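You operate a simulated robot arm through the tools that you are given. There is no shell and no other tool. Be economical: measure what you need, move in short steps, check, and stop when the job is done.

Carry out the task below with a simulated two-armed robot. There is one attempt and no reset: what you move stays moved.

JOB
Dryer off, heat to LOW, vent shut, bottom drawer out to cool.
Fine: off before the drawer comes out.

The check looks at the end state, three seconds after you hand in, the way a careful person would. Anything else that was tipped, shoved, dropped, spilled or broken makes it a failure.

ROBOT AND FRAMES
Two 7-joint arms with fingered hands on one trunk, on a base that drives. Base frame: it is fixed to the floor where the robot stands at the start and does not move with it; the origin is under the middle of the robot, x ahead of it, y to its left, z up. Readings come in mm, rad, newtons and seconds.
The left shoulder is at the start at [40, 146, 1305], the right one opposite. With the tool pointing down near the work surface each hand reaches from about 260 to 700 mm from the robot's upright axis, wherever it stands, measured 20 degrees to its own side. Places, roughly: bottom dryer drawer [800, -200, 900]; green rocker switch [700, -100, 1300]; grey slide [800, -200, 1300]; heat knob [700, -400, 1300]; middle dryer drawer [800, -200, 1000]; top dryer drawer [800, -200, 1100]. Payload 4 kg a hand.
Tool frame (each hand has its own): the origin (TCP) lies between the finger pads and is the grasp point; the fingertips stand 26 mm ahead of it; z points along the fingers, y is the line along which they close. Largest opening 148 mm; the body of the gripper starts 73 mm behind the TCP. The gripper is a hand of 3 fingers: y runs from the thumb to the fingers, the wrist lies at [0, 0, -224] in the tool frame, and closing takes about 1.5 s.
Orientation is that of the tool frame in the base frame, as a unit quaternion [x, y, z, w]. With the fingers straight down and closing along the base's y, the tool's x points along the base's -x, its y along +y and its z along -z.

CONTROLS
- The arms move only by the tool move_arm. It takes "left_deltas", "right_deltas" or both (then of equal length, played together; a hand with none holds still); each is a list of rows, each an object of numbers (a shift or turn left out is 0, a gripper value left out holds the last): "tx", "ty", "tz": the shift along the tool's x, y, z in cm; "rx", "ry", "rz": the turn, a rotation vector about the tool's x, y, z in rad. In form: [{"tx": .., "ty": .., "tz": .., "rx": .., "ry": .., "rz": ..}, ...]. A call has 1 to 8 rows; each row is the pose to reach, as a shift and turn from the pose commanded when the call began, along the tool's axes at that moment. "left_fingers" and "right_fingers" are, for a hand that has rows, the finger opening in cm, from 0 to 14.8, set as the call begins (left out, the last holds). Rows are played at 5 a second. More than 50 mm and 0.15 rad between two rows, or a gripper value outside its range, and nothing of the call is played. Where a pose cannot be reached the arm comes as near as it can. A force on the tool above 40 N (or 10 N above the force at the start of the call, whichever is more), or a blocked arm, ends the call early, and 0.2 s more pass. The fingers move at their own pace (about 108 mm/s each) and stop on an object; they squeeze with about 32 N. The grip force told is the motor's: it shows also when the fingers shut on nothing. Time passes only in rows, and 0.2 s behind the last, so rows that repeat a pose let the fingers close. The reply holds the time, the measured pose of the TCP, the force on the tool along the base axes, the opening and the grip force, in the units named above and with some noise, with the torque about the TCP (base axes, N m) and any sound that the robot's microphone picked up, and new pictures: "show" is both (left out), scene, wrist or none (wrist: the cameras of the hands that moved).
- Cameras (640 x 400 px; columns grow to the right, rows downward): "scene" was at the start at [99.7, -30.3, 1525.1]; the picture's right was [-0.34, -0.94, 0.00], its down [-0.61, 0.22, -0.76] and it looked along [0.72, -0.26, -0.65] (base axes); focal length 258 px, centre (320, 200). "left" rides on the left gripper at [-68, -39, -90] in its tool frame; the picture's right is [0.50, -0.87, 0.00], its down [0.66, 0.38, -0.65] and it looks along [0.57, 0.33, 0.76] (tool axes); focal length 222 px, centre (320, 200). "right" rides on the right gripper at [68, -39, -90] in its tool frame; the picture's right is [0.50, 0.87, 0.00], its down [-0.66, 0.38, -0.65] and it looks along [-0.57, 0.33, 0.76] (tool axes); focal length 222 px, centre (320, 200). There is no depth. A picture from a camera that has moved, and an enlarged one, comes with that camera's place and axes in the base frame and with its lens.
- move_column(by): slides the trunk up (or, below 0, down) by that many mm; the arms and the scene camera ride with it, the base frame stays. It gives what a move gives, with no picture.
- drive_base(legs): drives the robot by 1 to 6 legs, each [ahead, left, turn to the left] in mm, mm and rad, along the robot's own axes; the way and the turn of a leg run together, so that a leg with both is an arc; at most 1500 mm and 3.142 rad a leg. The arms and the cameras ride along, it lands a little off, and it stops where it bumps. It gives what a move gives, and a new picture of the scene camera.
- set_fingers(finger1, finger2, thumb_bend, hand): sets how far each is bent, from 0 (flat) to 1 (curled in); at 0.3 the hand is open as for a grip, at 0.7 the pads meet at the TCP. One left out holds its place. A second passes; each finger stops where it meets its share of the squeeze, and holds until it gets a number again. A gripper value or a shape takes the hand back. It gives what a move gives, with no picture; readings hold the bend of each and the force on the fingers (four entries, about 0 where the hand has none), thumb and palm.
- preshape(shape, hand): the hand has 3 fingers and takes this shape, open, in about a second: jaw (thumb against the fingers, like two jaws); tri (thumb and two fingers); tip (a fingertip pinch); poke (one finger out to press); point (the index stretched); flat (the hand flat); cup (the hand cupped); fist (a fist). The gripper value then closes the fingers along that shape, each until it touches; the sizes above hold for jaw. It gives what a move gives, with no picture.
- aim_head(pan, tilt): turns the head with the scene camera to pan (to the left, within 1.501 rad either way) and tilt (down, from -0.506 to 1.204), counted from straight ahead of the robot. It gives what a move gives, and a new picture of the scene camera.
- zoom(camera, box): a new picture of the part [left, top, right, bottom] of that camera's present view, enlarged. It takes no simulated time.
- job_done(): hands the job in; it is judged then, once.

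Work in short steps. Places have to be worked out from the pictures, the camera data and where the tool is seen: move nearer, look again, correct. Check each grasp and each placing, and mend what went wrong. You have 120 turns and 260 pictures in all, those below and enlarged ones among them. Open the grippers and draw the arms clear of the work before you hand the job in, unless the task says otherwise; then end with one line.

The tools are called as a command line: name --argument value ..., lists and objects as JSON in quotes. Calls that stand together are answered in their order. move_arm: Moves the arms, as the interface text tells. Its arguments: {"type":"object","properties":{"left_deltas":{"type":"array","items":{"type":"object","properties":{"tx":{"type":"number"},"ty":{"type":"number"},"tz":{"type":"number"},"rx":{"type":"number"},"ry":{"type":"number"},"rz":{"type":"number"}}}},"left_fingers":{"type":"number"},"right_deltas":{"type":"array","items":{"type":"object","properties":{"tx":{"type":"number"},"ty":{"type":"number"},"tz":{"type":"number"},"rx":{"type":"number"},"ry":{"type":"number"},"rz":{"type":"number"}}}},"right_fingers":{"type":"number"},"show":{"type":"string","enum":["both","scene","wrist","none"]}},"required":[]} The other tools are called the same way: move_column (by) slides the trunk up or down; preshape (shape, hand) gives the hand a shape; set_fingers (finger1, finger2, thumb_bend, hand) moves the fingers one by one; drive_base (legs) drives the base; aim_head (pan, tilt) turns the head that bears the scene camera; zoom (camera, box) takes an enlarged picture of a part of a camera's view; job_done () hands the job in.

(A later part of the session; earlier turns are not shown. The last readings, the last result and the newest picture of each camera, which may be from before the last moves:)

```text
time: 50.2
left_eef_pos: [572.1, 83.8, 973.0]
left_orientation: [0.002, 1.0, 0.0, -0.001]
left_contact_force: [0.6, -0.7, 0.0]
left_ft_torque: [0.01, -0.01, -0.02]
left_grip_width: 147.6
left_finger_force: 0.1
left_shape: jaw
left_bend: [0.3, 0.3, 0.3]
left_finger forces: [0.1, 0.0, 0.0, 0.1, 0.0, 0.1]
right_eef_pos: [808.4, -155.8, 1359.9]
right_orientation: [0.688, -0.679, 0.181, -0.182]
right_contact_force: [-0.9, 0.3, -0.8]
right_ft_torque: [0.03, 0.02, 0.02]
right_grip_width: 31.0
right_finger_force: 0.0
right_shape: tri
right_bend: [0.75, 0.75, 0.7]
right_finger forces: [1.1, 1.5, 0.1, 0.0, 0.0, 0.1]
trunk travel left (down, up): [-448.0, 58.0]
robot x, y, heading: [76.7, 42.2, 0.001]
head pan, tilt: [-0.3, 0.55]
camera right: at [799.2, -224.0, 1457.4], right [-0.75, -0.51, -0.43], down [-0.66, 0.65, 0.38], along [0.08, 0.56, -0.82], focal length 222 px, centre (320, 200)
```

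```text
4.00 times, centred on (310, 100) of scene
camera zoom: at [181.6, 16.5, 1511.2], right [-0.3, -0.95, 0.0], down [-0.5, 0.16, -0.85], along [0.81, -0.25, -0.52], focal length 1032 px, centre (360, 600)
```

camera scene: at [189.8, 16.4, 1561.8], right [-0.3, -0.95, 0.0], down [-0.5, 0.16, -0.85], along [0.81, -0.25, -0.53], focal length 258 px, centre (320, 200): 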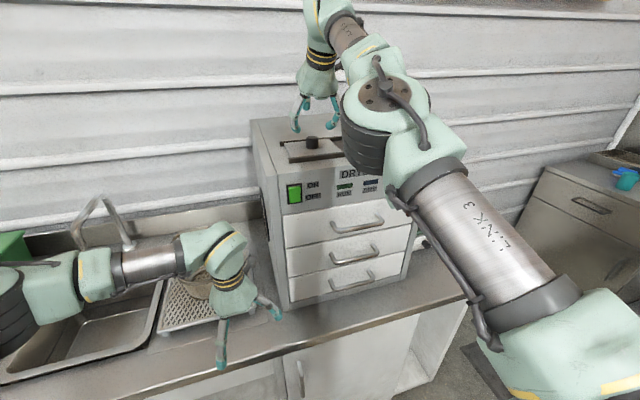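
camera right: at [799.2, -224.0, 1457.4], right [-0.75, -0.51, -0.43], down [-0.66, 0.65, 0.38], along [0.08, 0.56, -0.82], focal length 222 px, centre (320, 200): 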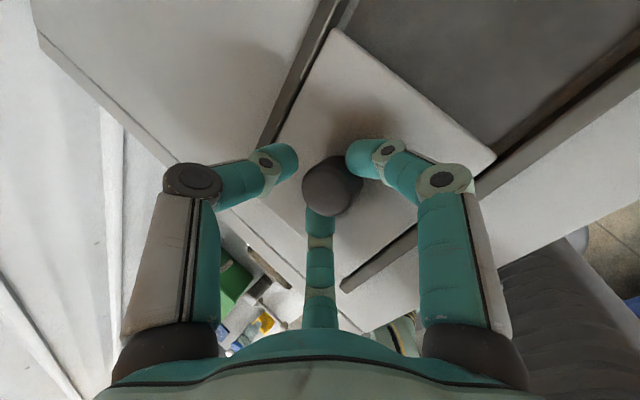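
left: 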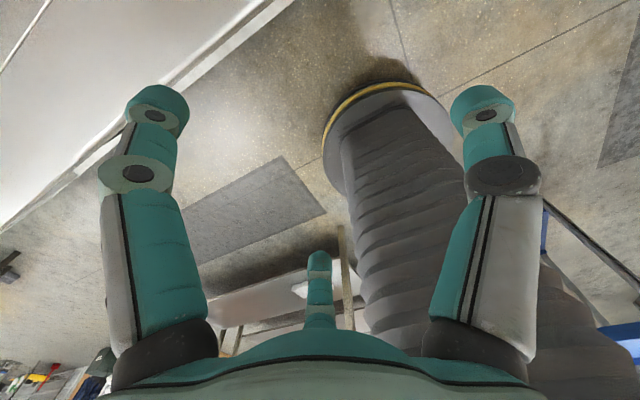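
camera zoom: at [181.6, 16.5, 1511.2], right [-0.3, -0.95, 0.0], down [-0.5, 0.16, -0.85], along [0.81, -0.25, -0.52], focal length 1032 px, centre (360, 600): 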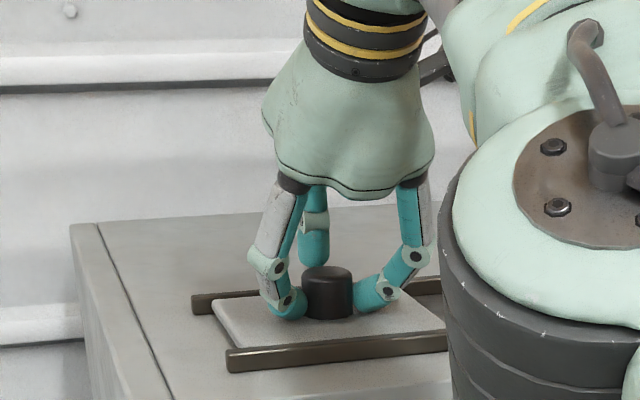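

Both side fingers hold the vent knob. I slide it right (tool +x) and watch the force.

move_arm --right_deltas '[{"tx": 1.3}, {"tx": 2.6}, {"tx": 4}, {"tx": 5.5}, {"tx": 7}, {"tx": 8.5}, {"tx": 10}]'

zoom --camera "scene" --box '[230, 50, 390, 150]'

```text
time: 51.8
left_eef_pos: [573.2, 83.6, 972.6]
left_orientation: [0.002, 1.0, 0.0, 0.0]
left_contact_force: [0.4, -0.1, 0.1]
left_ft_torque: [0.0, 0.02, 0.0]
left_grip_width: 148.0
left_finger_force: 0.0
left_shape: jaw
left_bend: [0.3, 0.3, 0.3]
left_finger forces: [0.0, 0.1, 0.0, 0.1, 0.0, 0.1]
right_eef_pos: [804.6, -254.3, 1358.9]
right_orientation: [0.689, -0.678, 0.181, -0.181]
right_contact_force: [-0.4, 0.7, -0.2]
right_ft_torque: [0.02, -0.03, -0.02]
right_grip_width: 30.4
right_finger_force: 0.0
right_shape: tri
right_bend: [0.75, 0.75, 0.7]
right_finger forces: [0.6, 1.3, 0.1, 0.0, 0.0, 0.0]
right hand out of reach, approached as far as the arm can: row 7
trunk travel left (down, up): [-448.0, 58.0]
robot x, y, heading: [78.3, 43.3, -0.005]
head pan, tilt: [-0.3, 0.55]
camera scene: at [182.1, 16.2, 1511.2], right [-0.3, -0.95, 0.0], down [-0.5, 0.16, -0.85], along [0.81, -0.25, -0.52], focal length 258 px, centre (320, 200)
camera right: at [796.1, -321.6, 1457.0], right [-0.75, -0.51, -0.43], down [-0.66, 0.65, 0.38], along [0.08, 0.56, -0.82], focal length 222 px, centre (320, 200)
```

scene: 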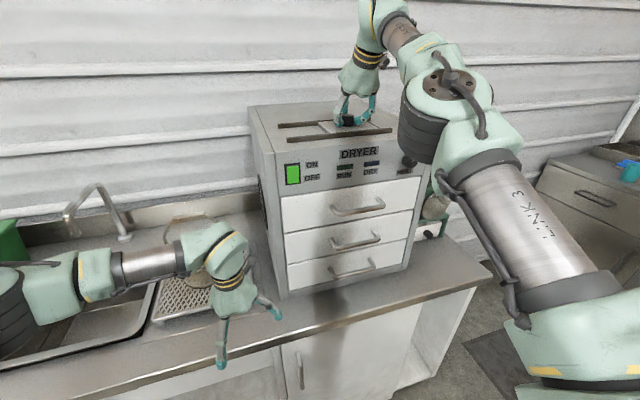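
right: 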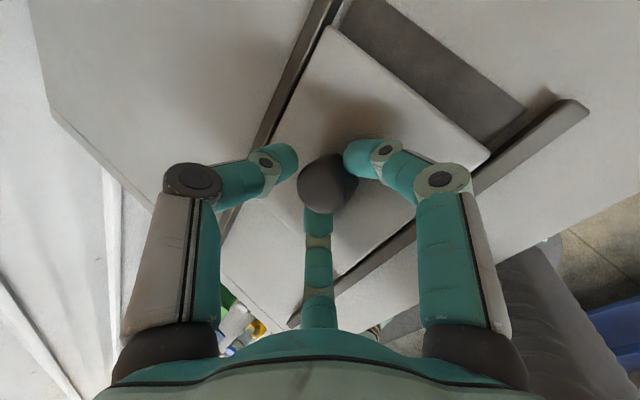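

```text
4.00 times, centred on (310, 100) of scene
camera zoom: at [182.1, 16.2, 1511.2], right [-0.3, -0.95, 0.0], down [-0.5, 0.16, -0.85], along [0.81, -0.25, -0.52], focal length 1032 px, centre (360, 600)
```

zoom: 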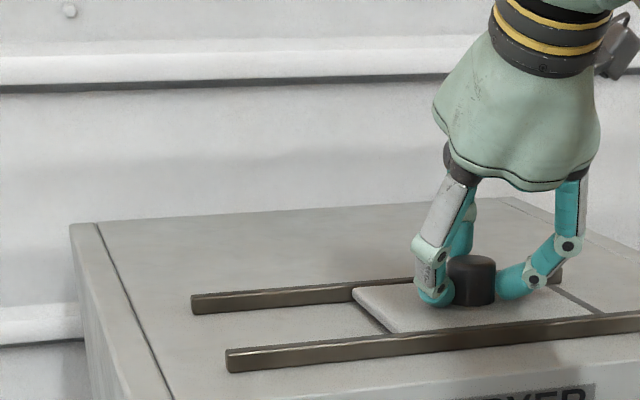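

About 30–35 mm of dark opening remains. I keep sliding in small steps until it stops.

move_arm --right_deltas '[{"tx": 0.8}, {"tx": 1.6}, {"tx": 2.4}, {"tx": 3.2}, {"tx": 3.6}]' --show "wrist"

zoom --camera "scene" --box '[270, 50, 430, 150]'

```text
time: 53.0
left_eef_pos: [572.0, 84.6, 973.6]
left_orientation: [0.002, 1.0, -0.002, -0.001]
left_contact_force: [0.2, 0.7, -0.2]
left_ft_torque: [0.01, -0.03, 0.0]
left_grip_width: 147.9
left_finger_force: 0.0
left_shape: jaw
left_bend: [0.3, 0.3, 0.3]
left_finger forces: [0.0, 0.0, 0.1, 0.1, 0.0, 0.0]
right_eef_pos: [800.1, -283.0, 1358.7]
right_orientation: [0.688, -0.679, 0.181, -0.181]
right_contact_force: [2.7, 3.7, 0.1]
right_ft_torque: [0.05, -0.05, 0.01]
right_grip_width: 30.8
right_finger_force: 0.0
right_shape: tri
right_bend: [0.75, 0.75, 0.7]
right_finger forces: [0.0, 1.8, 0.0, 0.0, 1.9, 0.0]
right hand out of reach, approached as far as the arm can: row 3, 4, 5
trunk travel left (down, up): [-448.0, 58.0]
robot x, y, heading: [77.5, 42.9, -0.003]
head pan, tilt: [-0.3, 0.55]
camera right: at [790.9, -351.0, 1456.5], right [-0.75, -0.51, -0.43], down [-0.66, 0.65, 0.38], along [0.08, 0.57, -0.82], focal length 222 px, centre (320, 200)
```

right: 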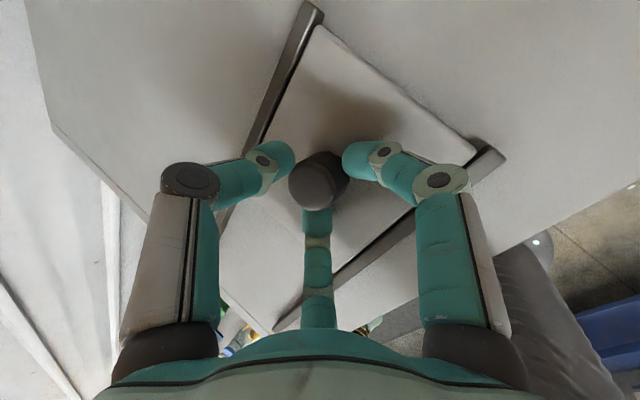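

```text
4.00 times, centred on (350, 100) of scene
camera zoom: at [182.1, 17.0, 1511.2], right [-0.3, -0.95, 0.0], down [-0.5, 0.15, -0.85], along [0.81, -0.25, -0.52], focal length 1032 px, centre (200, 600)
```

zoom: 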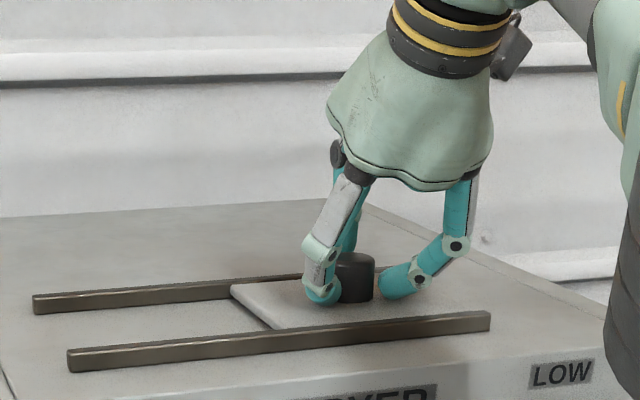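

Opening fully covered. A slight extra push to confirm the stop.

move_arm --right_deltas '[{"tx": 0.7}, {"tx": 1.2}, {"tx": 1.2}]' --show "wrist"

```text
time: 53.8
left_eef_pos: [572.7, 83.6, 973.0]
left_orientation: [0.002, 1.0, -0.001, 0.0]
left_contact_force: [0.6, 0.4, -0.5]
left_ft_torque: [0.04, 0.0, 0.02]
left_grip_width: 147.8
left_finger_force: 0.1
left_shape: jaw
left_bend: [0.3, 0.3, 0.3]
left_finger forces: [0.0, 0.0, 0.0, 0.0, 0.0, 0.0]
right_eef_pos: [798.7, -297.0, 1357.4]
right_orientation: [0.688, -0.679, 0.182, -0.181]
right_contact_force: [-0.7, 0.6, 1.0]
right_ft_torque: [0.33, 0.2, -0.01]
right_grip_width: 24.4
right_finger_force: 18.0
right_shape: tri
right_bend: [0.7, 0.77, 0.69]
right_finger forces: [12.2, 22.9, 0.0, 0.0, 11.5, 0.0]
trunk travel left (down, up): [-448.0, 58.0]
robot x, y, heading: [71.6, 42.7, -0.001]
head pan, tilt: [-0.3, 0.55]
camera right: at [789.1, -364.7, 1454.9], right [-0.75, -0.51, -0.43], down [-0.66, 0.65, 0.38], along [0.08, 0.56, -0.82], focal length 222 px, centre (320, 200)
```

right: 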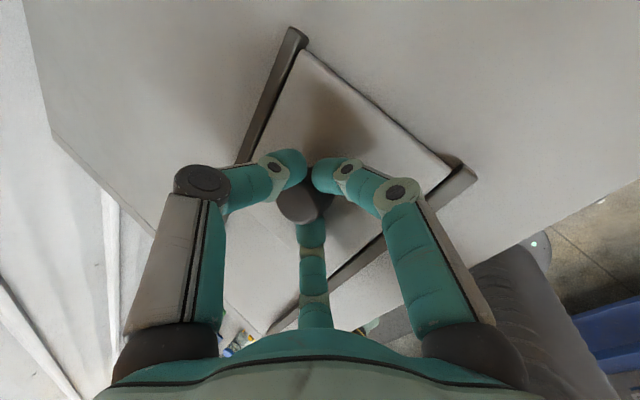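

It is at its stop (fingers yielded). I open and lift away via the column.

move_arm --right_deltas '[{"tx": -0.8}, {"tx": -0.8}, {"tx": -0.8}]' --right_fingers 8 --show "none"

move_column --by 57

move_arm --right_deltas '[{"tz": -3}, {"tz": -6}, {"tz": -6, "tx": 4}, {"tz": -6, "tx": 8}]' --show "both"

zoom --camera "scene" --box '[240, 80, 440, 205]'

```text
time: 54.6
left_eef_pos: [570.9, 83.9, 973.8]
left_orientation: [0.001, 1.0, -0.001, 0.001]
left_contact_force: [0.9, 0.1, 0.2]
left_ft_torque: [-0.01, 0.02, -0.02]
left_grip_width: 148.0
left_finger_force: 0.1
left_shape: jaw
left_bend: [0.3, 0.3, 0.3]
left_finger forces: [0.0, 0.0, 0.0, 0.1, 0.0, 0.0]
right_eef_pos: [798.0, -288.8, 1359.6]
right_orientation: [0.687, -0.679, 0.182, -0.182]
right_contact_force: [0.7, -0.6, 11.3]
right_ft_torque: [0.01, 0.0, 0.05]
right_grip_width: 74.3
right_finger_force: 0.1
right_shape: tri
right_bend: [0.78, 0.78, 0.7]
right_finger forces: [5.3, 6.2, 0.1, 0.0, 0.0, 0.0]
trunk travel left (down, up): [-448.0, 58.0]
robot x, y, heading: [74.3, 46.9, -0.001]
head pan, tilt: [-0.3, 0.55]
```

```text
time: 55.6
left_eef_pos: [572.6, 84.5, 1029.3]
left_orientation: [0.002, 1.0, 0.0, 0.0]
left_contact_force: [-0.1, 0.4, -0.3]
left_ft_torque: [-0.02, 0.0, -0.01]
left_grip_width: 147.9
left_finger_force: 0.1
left_shape: jaw
left_bend: [0.3, 0.3, 0.3]
left_finger forces: [0.0, 0.0, 0.0, 0.0, 0.1, 0.0]
right_eef_pos: [800.4, -288.9, 1412.3]
right_orientation: [0.689, -0.678, 0.181, -0.182]
right_contact_force: [0.3, 0.3, 0.3]
right_ft_torque: [-0.03, 0.0, -0.01]
right_grip_width: 79.3
right_finger_force: 0.0
right_shape: tri
right_bend: [0.35, 0.35, 0.7]
right_finger forces: [0.0, 0.1, 0.0, 0.0, 0.0, 0.0]
trunk travel left (down, up): [-505.0, 1.0]
robot x, y, heading: [77.2, 48.7, -0.003]
head pan, tilt: [-0.3, 0.55]
```

```text
time: 56.6
left_eef_pos: [572.1, 83.4, 1029.3]
left_orientation: [0.002, 1.0, 0.0, 0.0]
left_contact_force: [-1.1, 1.0, 0.1]
left_ft_torque: [0.04, -0.05, 0.0]
left_grip_width: 148.1
left_finger_force: 0.1
left_shape: jaw
left_bend: [0.3, 0.3, 0.3]
left_finger forces: [0.0, 0.0, 0.0, 0.0, 0.1, 0.0]
right_eef_pos: [754.9, -344.6, 1469.1]
right_orientation: [0.688, -0.678, 0.182, -0.183]
right_contact_force: [0.4, -0.2, -0.6]
right_ft_torque: [0.03, 0.0, 0.01]
right_grip_width: 79.5
right_finger_force: 0.1
right_shape: tri
right_bend: [0.35, 0.34, 0.7]
right_finger forces: [0.0, 0.0, 0.0, 0.0, 0.1, 0.0]
right hand out of reach, approached as far as the arm can: row 3, 4
trunk travel left (down, up): [-505.0, 1.0]
robot x, y, heading: [73.7, 47.1, 0.0]
head pan, tilt: [-0.3, 0.55]
camera scene: at [181.0, 14.5, 1567.2], right [-0.3, -0.95, 0.0], down [-0.5, 0.16, -0.85], along [0.81, -0.25, -0.52], focal length 258 px, centre (320, 200)
camera right: at [745.6, -411.9, 1566.7], right [-0.74, -0.51, -0.43], down [-0.66, 0.65, 0.38], along [0.08, 0.57, -0.82], focal length 222 px, centre (320, 200)
```

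scene: 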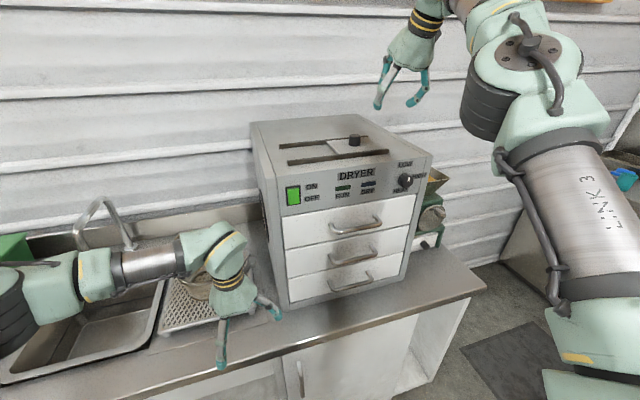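
right: 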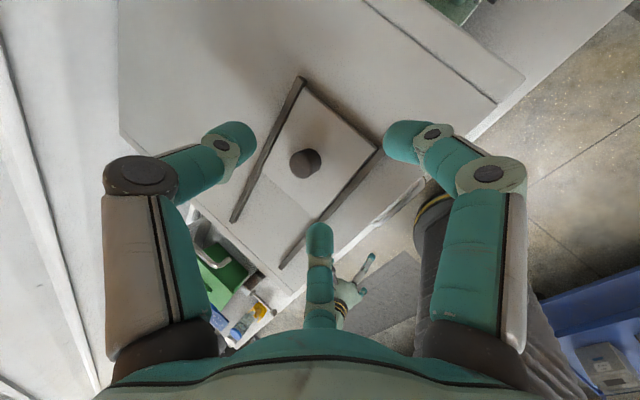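

```text
3.20 times, centred on (340, 142) of scene
camera zoom: at [181.0, 14.5, 1567.2], right [-0.3, -0.95, 0.0], down [-0.5, 0.16, -0.85], along [0.81, -0.25, -0.52], focal length 826 px, centre (256, 384)
```

zoom: 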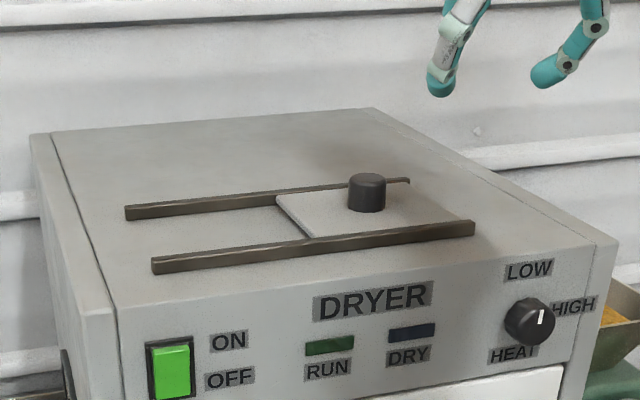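

Vent fully shut. Now the drawer: I back the base off to give room, and pitch the hand up toward 30° below level while keeping thumb-up roll.

drive_base --legs '[[-225, -45, 0]]'

move_arm --right_deltas '[{"rx": 0.14}, {"rx": 0.28}, {"rx": 0.42}, {"rx": 0.56}, {"rx": 0.56}]' --show "none"

move_column --by -300

aim_head --pan -0.3 --tilt 0.4

```text
time: 58.3
left_eef_pos: [353.4, 39.9, 1027.9]
left_orientation: [0.001, 1.0, -0.001, -0.001]
left_contact_force: [0.1, 0.9, -0.1]
left_ft_torque: [0.02, -0.02, -0.03]
left_grip_width: 147.9
left_finger_force: 0.0
left_shape: jaw
left_bend: [0.3, 0.3, 0.3]
left_finger forces: [0.0, 0.0, 0.0, 0.0, 0.0, 0.0]
right_eef_pos: [539.2, -385.1, 1466.0]
right_orientation: [0.69, -0.678, 0.181, -0.181]
right_contact_force: [0.8, 0.4, 0.2]
right_ft_torque: [0.01, 0.05, 0.02]
right_grip_width: 79.6
right_finger_force: 0.0
right_shape: tri
right_bend: [0.35, 0.34, 0.7]
right_finger forces: [0.1, 0.0, 0.0, 0.0, 0.0, 0.0]
trunk travel left (down, up): [-505.0, 1.0]
robot x, y, heading: [-146.2, -1.3, 0.003]
head pan, tilt: [-0.3, 0.55]
camera scene: at [-35.6, -27.9, 1566.8], right [-0.29, -0.96, 0.0], down [-0.5, 0.15, -0.85], along [0.81, -0.25, -0.53], focal length 258 px, centre (320, 200)
```

scene: 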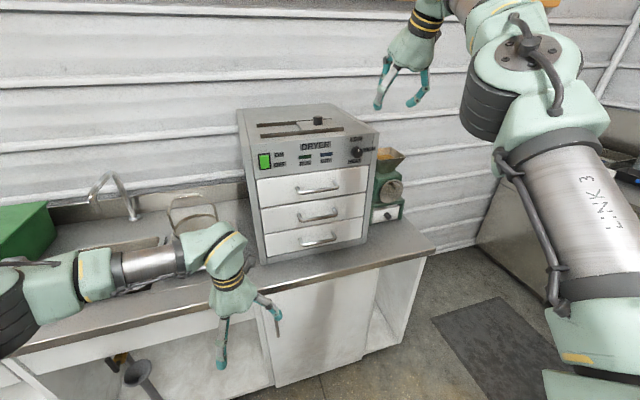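

```text
time: 59.5
left_eef_pos: [349.9, 39.9, 1029.3]
left_orientation: [0.0, 1.0, 0.0, 0.0]
left_contact_force: [0.0, 0.2, 0.9]
left_ft_torque: [0.01, 0.05, -0.02]
left_grip_width: 147.9
left_finger_force: 0.1
left_shape: jaw
left_bend: [0.3, 0.3, 0.3]
left_finger forces: [0.1, 0.1, 0.0, 0.0, 0.1, 0.0]
right_eef_pos: [535.1, -385.5, 1468.8]
right_orientation: [0.612, -0.6, 0.362, -0.366]
right_contact_force: [0.3, 1.0, 0.9]
right_ft_torque: [0.03, 0.02, -0.01]
right_grip_width: 79.8
right_finger_force: 0.0
right_shape: tri
right_bend: [0.34, 0.34, 0.7]
right_finger forces: [0.0, 0.0, 0.0, 0.0, 0.0, 0.0]
trunk travel left (down, up): [-505.0, 1.0]
robot x, y, heading: [-141.4, 1.4, -0.003]
head pan, tilt: [-0.3, 0.55]
```

```text
time: 62.5
left_eef_pos: [349.9, 39.3, 730.7]
left_orientation: [-0.001, 1.0, 0.0, 0.0]
left_contact_force: [-0.3, -0.9, 0.1]
left_ft_torque: [-0.02, 0.01, 0.02]
left_grip_width: 148.1
left_finger_force: 0.1
left_shape: jaw
left_bend: [0.3, 0.3, 0.3]
left_finger forces: [0.0, 0.1, 0.0, 0.1, 0.0, 0.0]
right_eef_pos: [535.7, -386.4, 1170.8]
right_orientation: [0.612, -0.601, 0.361, -0.366]
right_contact_force: [-0.3, 0.6, 0.1]
right_ft_torque: [-0.02, 0.02, 0.02]
right_grip_width: 79.9
right_finger_force: 0.1
right_shape: tri
right_bend: [0.34, 0.34, 0.7]
right_finger forces: [0.1, 0.0, 0.0, 0.0, 0.0, 0.0]
trunk travel left (down, up): [-205.0, 301.0]
robot x, y, heading: [-146.5, -2.6, 0.002]
head pan, tilt: [-0.3, 0.55]
```

```text
time: 63.2
left_eef_pos: [349.7, 39.7, 730.6]
left_orientation: [0.0, 1.0, -0.001, 0.0]
left_contact_force: [0.4, -0.6, -0.5]
left_ft_torque: [-0.01, -0.01, -0.02]
left_grip_width: 147.8
left_finger_force: 0.0
left_shape: jaw
left_bend: [0.3, 0.3, 0.3]
left_finger forces: [0.1, 0.0, 0.0, 0.0, 0.0, 0.1]
right_eef_pos: [534.9, -386.2, 1169.0]
right_orientation: [0.613, -0.6, 0.361, -0.365]
right_contact_force: [0.0, -0.4, -0.1]
right_ft_torque: [-0.02, -0.01, 0.03]
right_grip_width: 80.0
right_finger_force: 0.1
right_shape: tri
right_bend: [0.34, 0.34, 0.7]
right_finger forces: [0.0, 0.0, 0.0, 0.0, 0.0, 0.0]
trunk travel left (down, up): [-205.0, 301.0]
robot x, y, heading: [-148.8, 0.2, 0.004]
head pan, tilt: [-0.3, 0.4]
camera scene: at [-38.0, -29.7, 1282.1], right [-0.29, -0.96, 0.0], down [-0.37, 0.11, -0.92], along [0.88, -0.27, -0.39], focal length 258 px, centre (320, 200)
```

scene: 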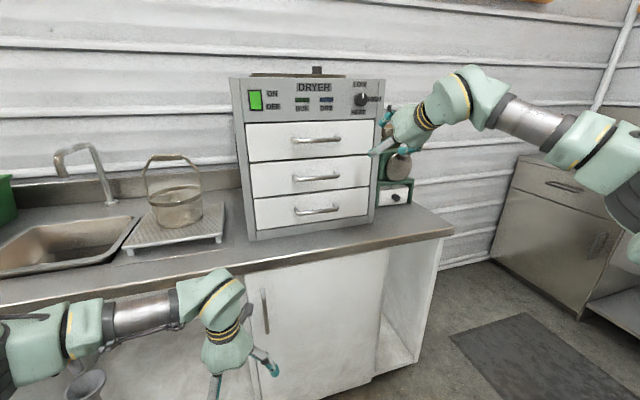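

Good view of the drawers. Zoom to measure the bottom handle.

zoom --camera "scene" --box '[230, 150, 390, 250]'

zoom --camera "right" --box '[0, 0, 640, 400]'

```text
4.00 times, centred on (310, 200) of scene
camera zoom: at [-38.0, -29.7, 1282.1], right [-0.29, -0.96, 0.0], down [-0.37, 0.11, -0.92], along [0.88, -0.27, -0.39], focal length 1032 px, centre (360, 200)
```

zoom: 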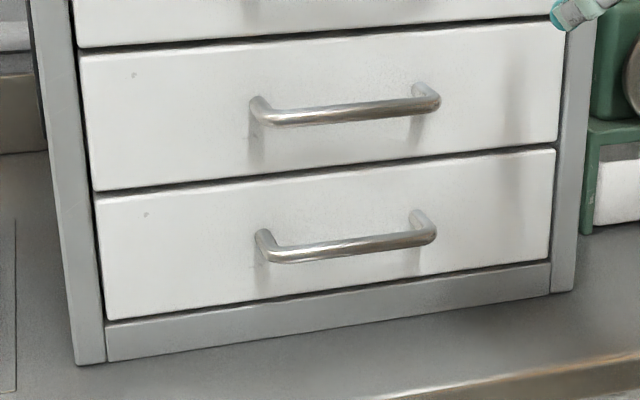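

```text
1.00 times, centred on (320, 200) of right (not enlarged: the box is as wide or as high as the picture)
camera zoom: at [475.0, -453.8, 1246.9], right [-0.4, -0.51, -0.76], down [-0.77, 0.64, -0.03], along [0.5, 0.57, -0.65], focal length 222 px, centre (320, 200)
```

zoom: 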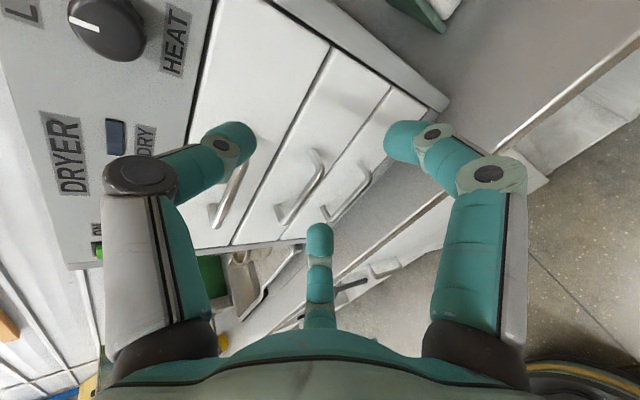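

Bottom handle bar ≈ (674,-240,924). I lower the trunk 180 mm more and then bring the hand in line with the handle, ~90 mm short.

move_column --by -180

move_arm --right_deltas '[{"tx": -3, "tz": 1}, {"tx": -6, "tz": 2}, {"tx": -9, "tz": 3, "ty": -0.4}, {"tx": -12, "tz": 4, "ty": -0.8}, {"tx": -14.8, "tz": 5, "ty": -0.8}, {"tx": -14.8, "tz": 5, "ty": -0.8}]' --right_fingers 6

```text
time: 65.2
left_eef_pos: [350.2, 40.6, 549.4]
left_orientation: [0.0, 1.0, 0.0, -0.001]
left_contact_force: [0.9, 0.5, 0.9]
left_ft_torque: [-0.02, 0.03, 0.01]
left_grip_width: 148.0
left_finger_force: 0.0
left_shape: jaw
left_bend: [0.3, 0.3, 0.3]
left_finger forces: [0.1, 0.0, 0.0, 0.0, 0.1, 0.0]
right_eef_pos: [533.9, -384.5, 989.6]
right_orientation: [0.612, -0.6, 0.362, -0.367]
right_contact_force: [0.4, -0.1, -0.1]
right_ft_torque: [0.0, -0.02, 0.0]
right_grip_width: 79.5
right_finger_force: 0.1
right_shape: tri
right_bend: [0.34, 0.34, 0.7]
right_finger forces: [0.1, 0.0, 0.0, 0.1, 0.1, 0.0]
trunk travel left (down, up): [-25.0, 481.0]
robot x, y, heading: [-145.5, -3.4, 0.002]
head pan, tilt: [-0.3, 0.4]
```

```text
time: 66.6
left_eef_pos: [348.7, 39.7, 548.9]
left_orientation: [0.0, 1.0, 0.0, -0.001]
left_contact_force: [-0.4, 0.1, -0.5]
left_ft_torque: [0.01, -0.02, 0.01]
left_grip_width: 148.2
left_finger_force: 0.2
left_shape: jaw
left_bend: [0.3, 0.3, 0.3]
left_finger forces: [0.0, 0.0, 0.0, 0.1, 0.1, 0.1]
right_eef_pos: [580.0, -236.7, 971.1]
right_orientation: [0.612, -0.602, 0.361, -0.366]
right_contact_force: [0.2, 0.5, 0.0]
right_ft_torque: [0.0, -0.03, -0.02]
right_grip_width: 60.4
right_finger_force: 0.2
right_shape: tri
right_bend: [0.77, 0.77, 0.7]
right_finger forces: [0.0, 0.0, 0.1, 0.1, 0.1, 0.0]
trunk travel left (down, up): [-25.0, 481.0]
robot x, y, heading: [-148.7, -5.1, 0.003]
head pan, tilt: [-0.3, 0.4]
camera scene: at [-38.2, -29.8, 1101.2], right [-0.29, -0.96, 0.0], down [-0.37, 0.11, -0.92], along [0.88, -0.27, -0.39], focal length 258 px, centre (320, 200)
camera right: at [519.9, -306.1, 1047.7], right [-0.4, -0.51, -0.76], down [-0.77, 0.64, -0.03], along [0.5, 0.57, -0.65], focal length 222 px, centre (320, 200)
```

scene: 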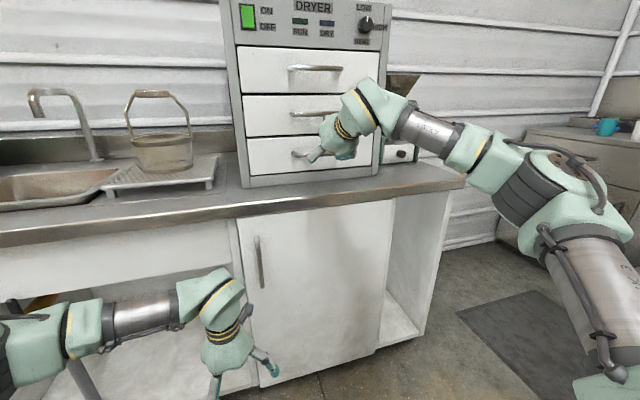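
right: 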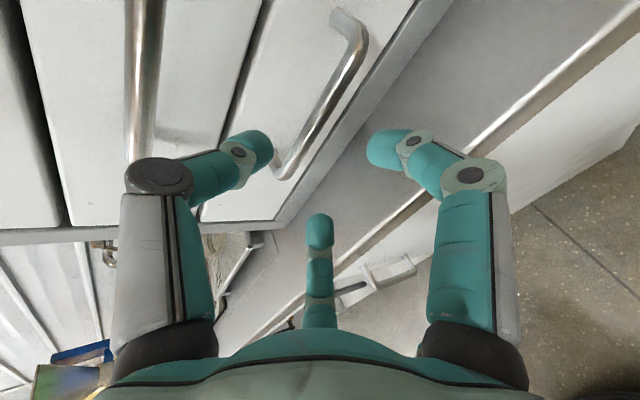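

Aligned with the handle (bar at ~(674,-250,925)). I advance 90 mm along the tool axis.

move_arm --right_deltas '[{"tx": 0.5, "tz": 3}, {"tx": 0.9, "tz": 5.5}, {"tx": 0.9, "tz": 7.5}, {"tx": 0.9, "tz": 9}]'

zoom --camera "scene" --box '[250, 90, 410, 190]'

```text
time: 67.6
left_eef_pos: [349.0, 41.7, 549.9]
left_orientation: [0.0, 1.0, -0.002, 0.001]
left_contact_force: [0.3, -0.7, 0.4]
left_ft_torque: [0.02, 0.02, -0.01]
left_grip_width: 148.2
left_finger_force: 0.1
left_shape: jaw
left_bend: [0.3, 0.3, 0.3]
left_finger forces: [0.0, 0.0, 0.0, 0.0, 0.0, 0.0]
right_eef_pos: [659.2, -244.7, 928.8]
right_orientation: [0.612, -0.601, 0.361, -0.367]
right_contact_force: [-4.0, 0.5, 1.0]
right_ft_torque: [-0.03, -0.08, 0.02]
right_grip_width: 59.0
right_finger_force: 0.2
right_shape: tri
right_bend: [0.77, 0.77, 0.69]
right_finger forces: [0.0, 0.1, 0.0, 0.0, 4.1, 0.0]
trunk travel left (down, up): [-25.0, 481.0]
robot x, y, heading: [-146.4, -0.3, -0.0]
head pan, tilt: [-0.3, 0.4]
camera scene: at [-39.0, -29.4, 1101.3], right [-0.29, -0.96, 0.0], down [-0.37, 0.11, -0.92], along [0.88, -0.27, -0.39], focal length 258 px, centre (320, 200)
camera right: at [599.8, -313.5, 1006.3], right [-0.4, -0.51, -0.76], down [-0.77, 0.64, -0.03], along [0.5, 0.57, -0.65], focal length 222 px, centre (320, 200)
```

scene: 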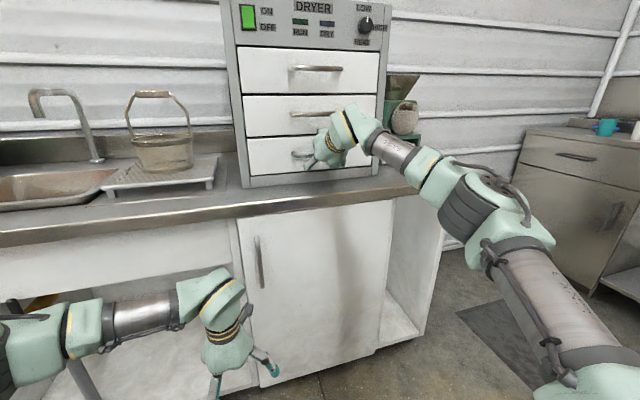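
right: 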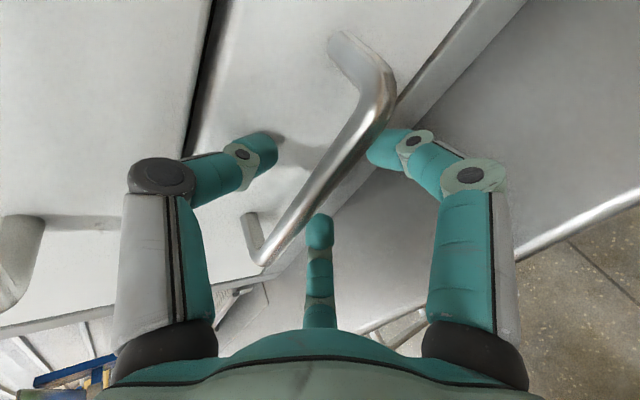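

```text
4.00 times, centred on (330, 140) of scene
camera zoom: at [-39.0, -29.4, 1101.3], right [-0.29, -0.96, 0.0], down [-0.37, 0.11, -0.92], along [0.88, -0.27, -0.39], focal length 1032 px, centre (280, 440)
```

zoom: 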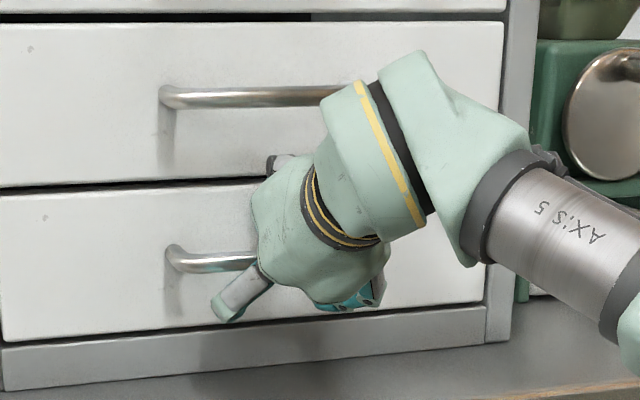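

The bar lies between thumb and fingers, thumb just touching the drawer face. Back off 4 mm and close.

move_arm --right_deltas '[{"tz": -0.4}, {"tz": -0.4}, {"tz": -0.4}, {"tz": -0.4}, {"tz": -0.4}, {"tz": -0.4}]' --right_fingers 0 --show "wrist"

```text
time: 69.0
left_eef_pos: [350.5, 38.9, 548.5]
left_orientation: [0.0, 1.0, 0.0, -0.001]
left_contact_force: [0.1, -0.4, -0.2]
left_ft_torque: [-0.03, 0.01, -0.03]
left_grip_width: 148.1
left_finger_force: 0.0
left_shape: jaw
left_bend: [0.3, 0.3, 0.3]
left_finger forces: [0.0, 0.0, 0.1, 0.1, 0.1, 0.0]
right_eef_pos: [657.1, -244.6, 928.5]
right_orientation: [0.614, -0.601, 0.359, -0.365]
right_contact_force: [-7.4, 1.8, -14.7]
right_ft_torque: [-0.02, 0.05, -0.01]
right_grip_width: 9.2
right_finger_force: 32.0
right_shape: tri
right_bend: [0.7, 0.7, 0.74]
right_finger forces: [9.8, 9.4, 0.1, 0.0, 14.8, 0.1]
trunk travel left (down, up): [-25.0, 481.0]
robot x, y, heading: [-147.5, -4.1, 0.005]
head pan, tilt: [-0.3, 0.4]
camera right: at [597.9, -313.2, 1005.5], right [-0.4, -0.51, -0.76], down [-0.77, 0.64, -0.02], along [0.5, 0.57, -0.65], focal length 222 px, centre (320, 200)
```

right: 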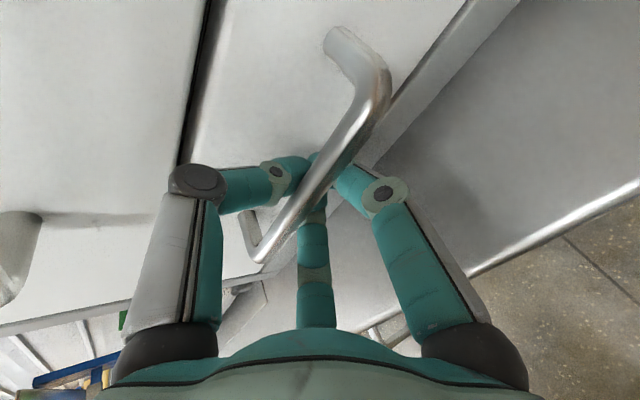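

Fingers hook behind the bar. Pull straight out 5 cm with the arm first.

move_arm --right_deltas '[{"ty": 0.47, "tz": -0.88}, {"ty": 0.94, "tz": -1.76}, {"ty": 1.42, "tz": -2.64}, {"ty": 1.89, "tz": -3.52}, {"ty": 2.36, "tz": -4.4}]'

```text
time: 70.2
left_eef_pos: [351.3, 39.8, 548.5]
left_orientation: [0.0, 1.0, 0.0, -0.001]
left_contact_force: [1.1, 0.4, -0.3]
left_ft_torque: [-0.04, 0.03, 0.01]
left_grip_width: 148.1
left_finger_force: 0.0
left_shape: jaw
left_bend: [0.3, 0.3, 0.3]
left_finger forces: [0.1, 0.0, 0.0, 0.1, 0.0, 0.0]
right_eef_pos: [606.9, -245.4, 927.3]
right_orientation: [0.613, -0.601, 0.36, -0.365]
right_contact_force: [0.2, 3.0, -14.4]
right_ft_torque: [0.0, 0.08, 0.0]
right_grip_width: 9.1
right_finger_force: 32.0
right_shape: tri
right_bend: [0.7, 0.7, 0.74]
right_finger forces: [9.1, 8.4, 0.0, 0.0, 16.2, 0.0]
trunk travel left (down, up): [-25.0, 481.0]
robot x, y, heading: [-148.0, 0.4, 0.003]
head pan, tilt: [-0.3, 0.4]
camera scene: at [-36.2, -29.8, 1100.9], right [-0.29, -0.96, 0.0], down [-0.37, 0.11, -0.92], along [0.88, -0.27, -0.39], focal length 258 px, centre (320, 200)
camera right: at [547.7, -313.4, 1005.4], right [-0.4, -0.51, -0.76], down [-0.77, 0.64, -0.02], along [0.5, 0.57, -0.65], focal length 222 px, centre (320, 200)
```

scene: 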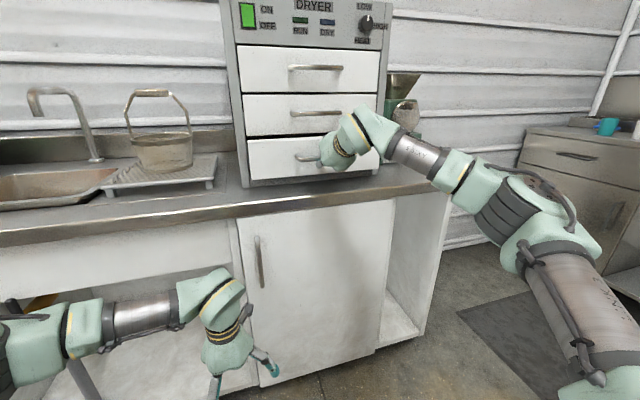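
right: 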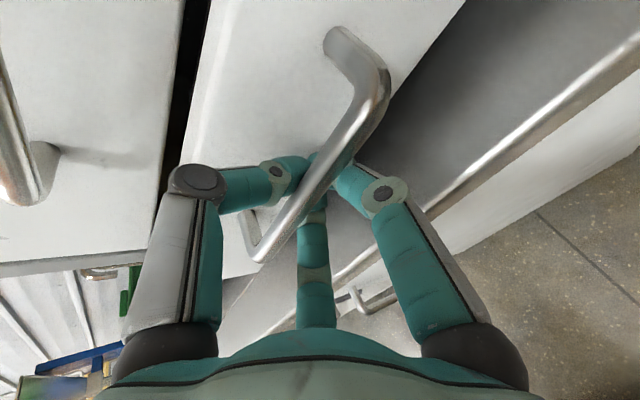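

The drawer is sliding out. Drive the base back 100 mm while holding.

drive_base --legs '[[-100, 0, 0]]'

zoom --camera "right" --box '[0, 0, 640, 400]'

```text
time: 71.4
left_eef_pos: [251.6, 38.5, 547.9]
left_orientation: [0.001, 1.0, 0.0, -0.001]
left_contact_force: [0.0, -0.3, -0.1]
left_ft_torque: [-0.01, -0.01, 0.03]
left_grip_width: 147.9
left_finger_force: 0.0
left_shape: jaw
left_bend: [0.3, 0.3, 0.3]
left_finger forces: [0.0, 0.1, 0.1, 0.0, 0.0, 0.1]
right_eef_pos: [507.0, -246.2, 927.5]
right_orientation: [0.613, -0.601, 0.36, -0.366]
right_contact_force: [1.1, 3.8, -17.1]
right_ft_torque: [-0.01, 0.05, 0.01]
right_grip_width: 8.8
right_finger_force: 32.2
right_shape: tri
right_bend: [0.7, 0.7, 0.74]
right_finger forces: [9.8, 9.9, 0.0, 0.0, 17.6, 0.0]
trunk travel left (down, up): [-25.0, 481.0]
robot x, y, heading: [-244.4, -4.2, 0.008]
head pan, tilt: [-0.3, 0.4]
camera scene: at [-135.7, -29.9, 1101.0], right [-0.29, -0.96, 0.0], down [-0.37, 0.11, -0.92], along [0.88, -0.27, -0.39], focal length 258 px, centre (320, 200)
```

scene: 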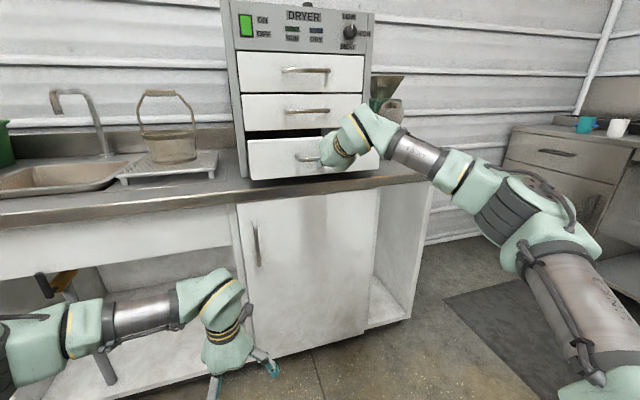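

```text
1.00 times, centred on (320, 200) of right (not enlarged: the box is as wide or as high as the picture)
camera zoom: at [448.4, -313.8, 1005.5], right [-0.4, -0.51, -0.76], down [-0.77, 0.64, -0.02], along [0.5, 0.57, -0.65], focal length 222 px, centre (320, 200)
```

zoom: 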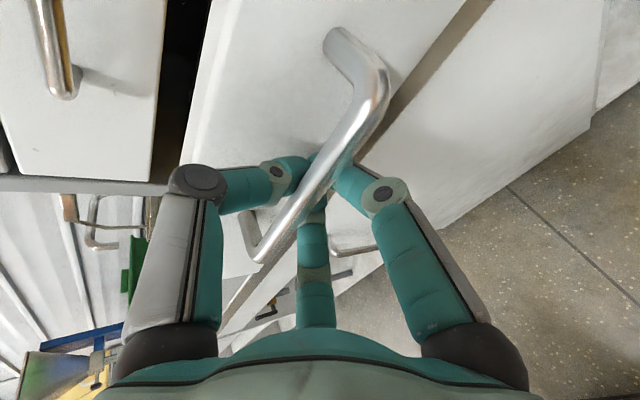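

Out 150 mm. I pull a further 40 mm with the arm, which stops on force.

move_arm --right_deltas '[{"ty": 0.38, "tz": -0.7}, {"ty": 0.75, "tz": -1.4}, {"ty": 1.13, "tz": -2.1}, {"ty": 1.5, "tz": -2.8}, {"ty": 1.9, "tz": -3.5}]'

```text
time: 72.6
left_eef_pos: [250.7, 39.9, 548.1]
left_orientation: [0.0, 1.0, 0.001, -0.001]
left_contact_force: [1.0, -0.4, 0.7]
left_ft_torque: [0.0, -0.01, -0.02]
left_grip_width: 147.6
left_finger_force: 0.0
left_shape: jaw
left_bend: [0.3, 0.3, 0.3]
left_finger forces: [0.1, 0.1, 0.1, 0.1, 0.0, 0.1]
right_eef_pos: [466.9, -246.0, 926.4]
right_orientation: [0.614, -0.601, 0.359, -0.364]
right_contact_force: [-0.2, 3.6, -8.2]
right_ft_torque: [0.01, 0.06, -0.01]
right_grip_width: 9.2
right_finger_force: 32.2
right_shape: tri
right_bend: [0.7, 0.7, 0.74]
right_finger forces: [6.9, 6.7, 0.1, 0.0, 18.3, 0.0]
trunk travel left (down, up): [-25.0, 481.0]
robot x, y, heading: [-246.5, 0.9, 0.004]
head pan, tilt: [-0.3, 0.4]
camera scene: at [-136.0, -29.7, 1101.0], right [-0.29, -0.96, 0.0], down [-0.37, 0.11, -0.92], along [0.88, -0.27, -0.39], focal length 258 px, centre (320, 200)
camera right: at [408.5, -313.8, 1004.4], right [-0.4, -0.51, -0.76], down [-0.77, 0.64, -0.02], along [0.5, 0.57, -0.65], focal length 222 px, centre (320, 200)
```

scene: 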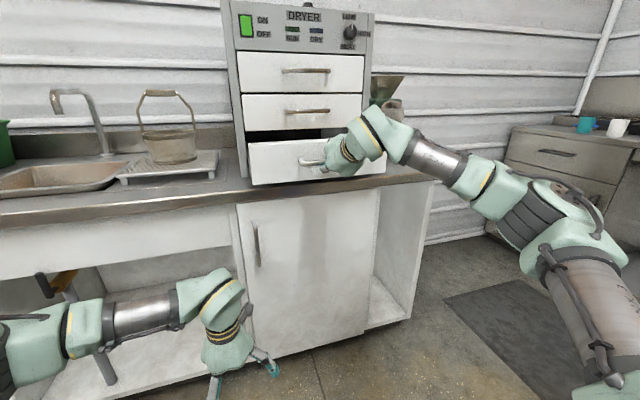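
right: 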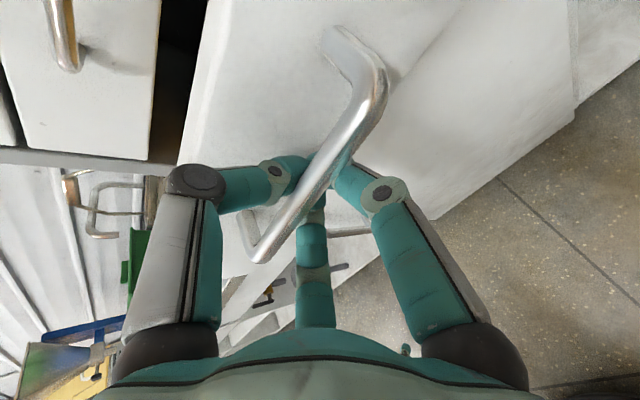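

Still free. Another 40 mm, watching for the end stop.

move_arm --right_deltas '[{"ty": 0.38, "tz": -0.7}, {"ty": 0.75, "tz": -1.4}, {"ty": 1.13, "tz": -2.1}, {"ty": 1.5, "tz": -2.8}, {"ty": 1.9, "tz": -3.5}]'

```text
time: 73.8
left_eef_pos: [251.7, 40.3, 548.3]
left_orientation: [0.0, 1.0, 0.0, -0.001]
left_contact_force: [-0.2, 0.1, -0.6]
left_ft_torque: [-0.02, -0.03, -0.02]
left_grip_width: 147.8
left_finger_force: 0.0
left_shape: jaw
left_bend: [0.3, 0.3, 0.3]
left_finger forces: [0.1, 0.1, 0.1, 0.0, 0.0, 0.0]
right_eef_pos: [428.9, -246.7, 926.9]
right_orientation: [0.614, -0.601, 0.36, -0.364]
right_contact_force: [-0.8, 7.4, -12.5]
right_ft_torque: [-0.06, 0.06, 0.04]
right_grip_width: 9.5
right_finger_force: 31.7
right_shape: tri
right_bend: [0.7, 0.7, 0.74]
right_finger forces: [7.8, 8.0, 0.0, 0.0, 17.2, 0.0]
trunk travel left (down, up): [-25.0, 481.0]
robot x, y, heading: [-248.3, 1.4, 0.002]
head pan, tilt: [-0.3, 0.4]
camera scene: at [-135.6, -29.3, 1101.0], right [-0.29, -0.96, 0.0], down [-0.37, 0.11, -0.92], along [0.88, -0.27, -0.39], focal length 258 px, centre (320, 200)
camera right: at [368.3, -314.2, 1004.8], right [-0.4, -0.51, -0.76], down [-0.77, 0.64, -0.02], along [0.5, 0.57, -0.65], focal length 222 px, centre (320, 200)
```

scene: 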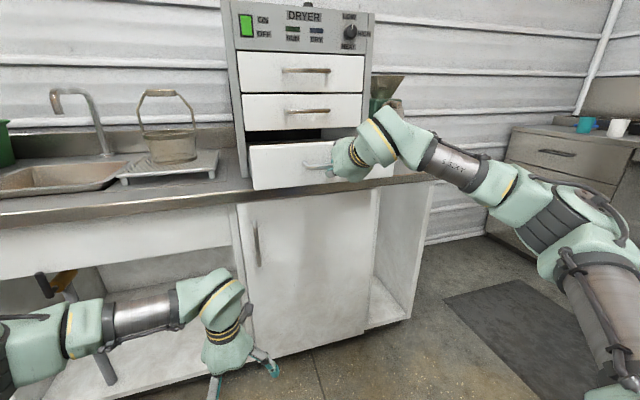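
right: 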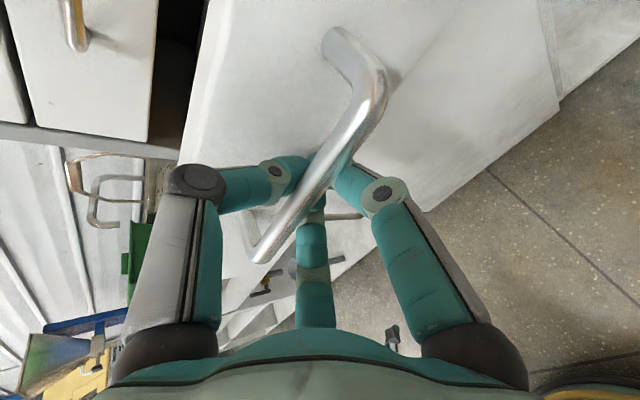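

Out ~228 mm, clearly open; I stop there, release and retreat.

move_arm --right_deltas '[{"tz": 0}, {"tz": 0}, {"tz": 0}]' --right_fingers 6 --show "wrist"

drive_base --legs '[[-200, 0, 0]]'

```text
time: 74.6
left_eef_pos: [251.5, 40.1, 548.8]
left_orientation: [0.0, 1.0, 0.0, -0.001]
left_contact_force: [-0.1, 1.2, 0.9]
left_ft_torque: [0.02, 0.0, 0.01]
left_grip_width: 147.9
left_finger_force: 0.0
left_shape: jaw
left_bend: [0.3, 0.3, 0.3]
left_finger forces: [0.0, 0.0, 0.0, 0.0, 0.0, 0.1]
right_eef_pos: [426.2, -247.8, 929.2]
right_orientation: [0.612, -0.601, 0.362, -0.366]
right_contact_force: [-0.2, 0.1, -1.0]
right_ft_torque: [0.0, 0.01, 0.02]
right_grip_width: 59.2
right_finger_force: 0.1
right_shape: tri
right_bend: [0.77, 0.77, 0.7]
right_finger forces: [0.0, 0.1, 0.1, 0.1, 0.3, 0.0]
trunk travel left (down, up): [-25.0, 481.0]
robot x, y, heading: [-244.5, -4.1, 0.002]
head pan, tilt: [-0.3, 0.4]
camera right: at [366.6, -315.8, 1006.9], right [-0.4, -0.51, -0.76], down [-0.77, 0.64, -0.03], along [0.5, 0.57, -0.65], focal length 222 px, centre (320, 200)
```

right: 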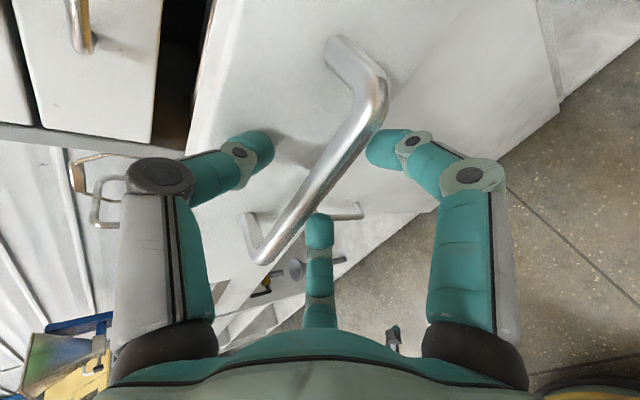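

```text
time: 75.6
left_eef_pos: [210.0, 32.6, 547.3]
left_orientation: [0.005, 1.0, 0.001, -0.003]
left_contact_force: [0.2, 0.4, 0.4]
left_ft_torque: [0.01, -0.01, -0.02]
left_grip_width: 147.7
left_finger_force: 0.1
left_shape: jaw
left_bend: [0.3, 0.3, 0.3]
left_finger forces: [0.0, 0.0, 0.0, 0.0, 0.0, 0.0]
right_eef_pos: [382.8, -257.3, 927.1]
right_orientation: [0.61, -0.604, 0.361, -0.363]
right_contact_force: [1.1, -0.6, -0.8]
right_ft_torque: [-0.01, 0.0, 0.05]
right_grip_width: 59.9
right_finger_force: 0.0
right_shape: tri
right_bend: [0.77, 0.77, 0.7]
right_finger forces: [0.0, 0.0, 0.0, 0.0, 0.0, 0.0]
trunk travel left (down, up): [-25.0, 481.0]
robot x, y, heading: [-282.1, -6.6, -0.012]
head pan, tilt: [-0.3, 0.4]
stopped in leg 1: the robot was blocked; the commanded pose is now the measured one
camera scene: at [-177.7, -35.3, 1101.0], right [-0.31, -0.95, 0.0], down [-0.37, 0.12, -0.92], along [0.88, -0.28, -0.39], focal length 258 px, centre (320, 200)
```

scene: 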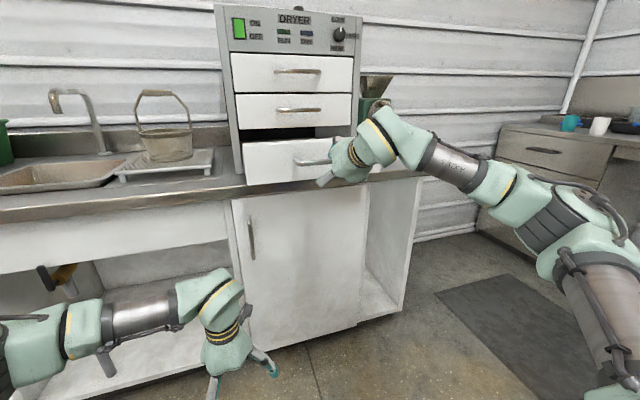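

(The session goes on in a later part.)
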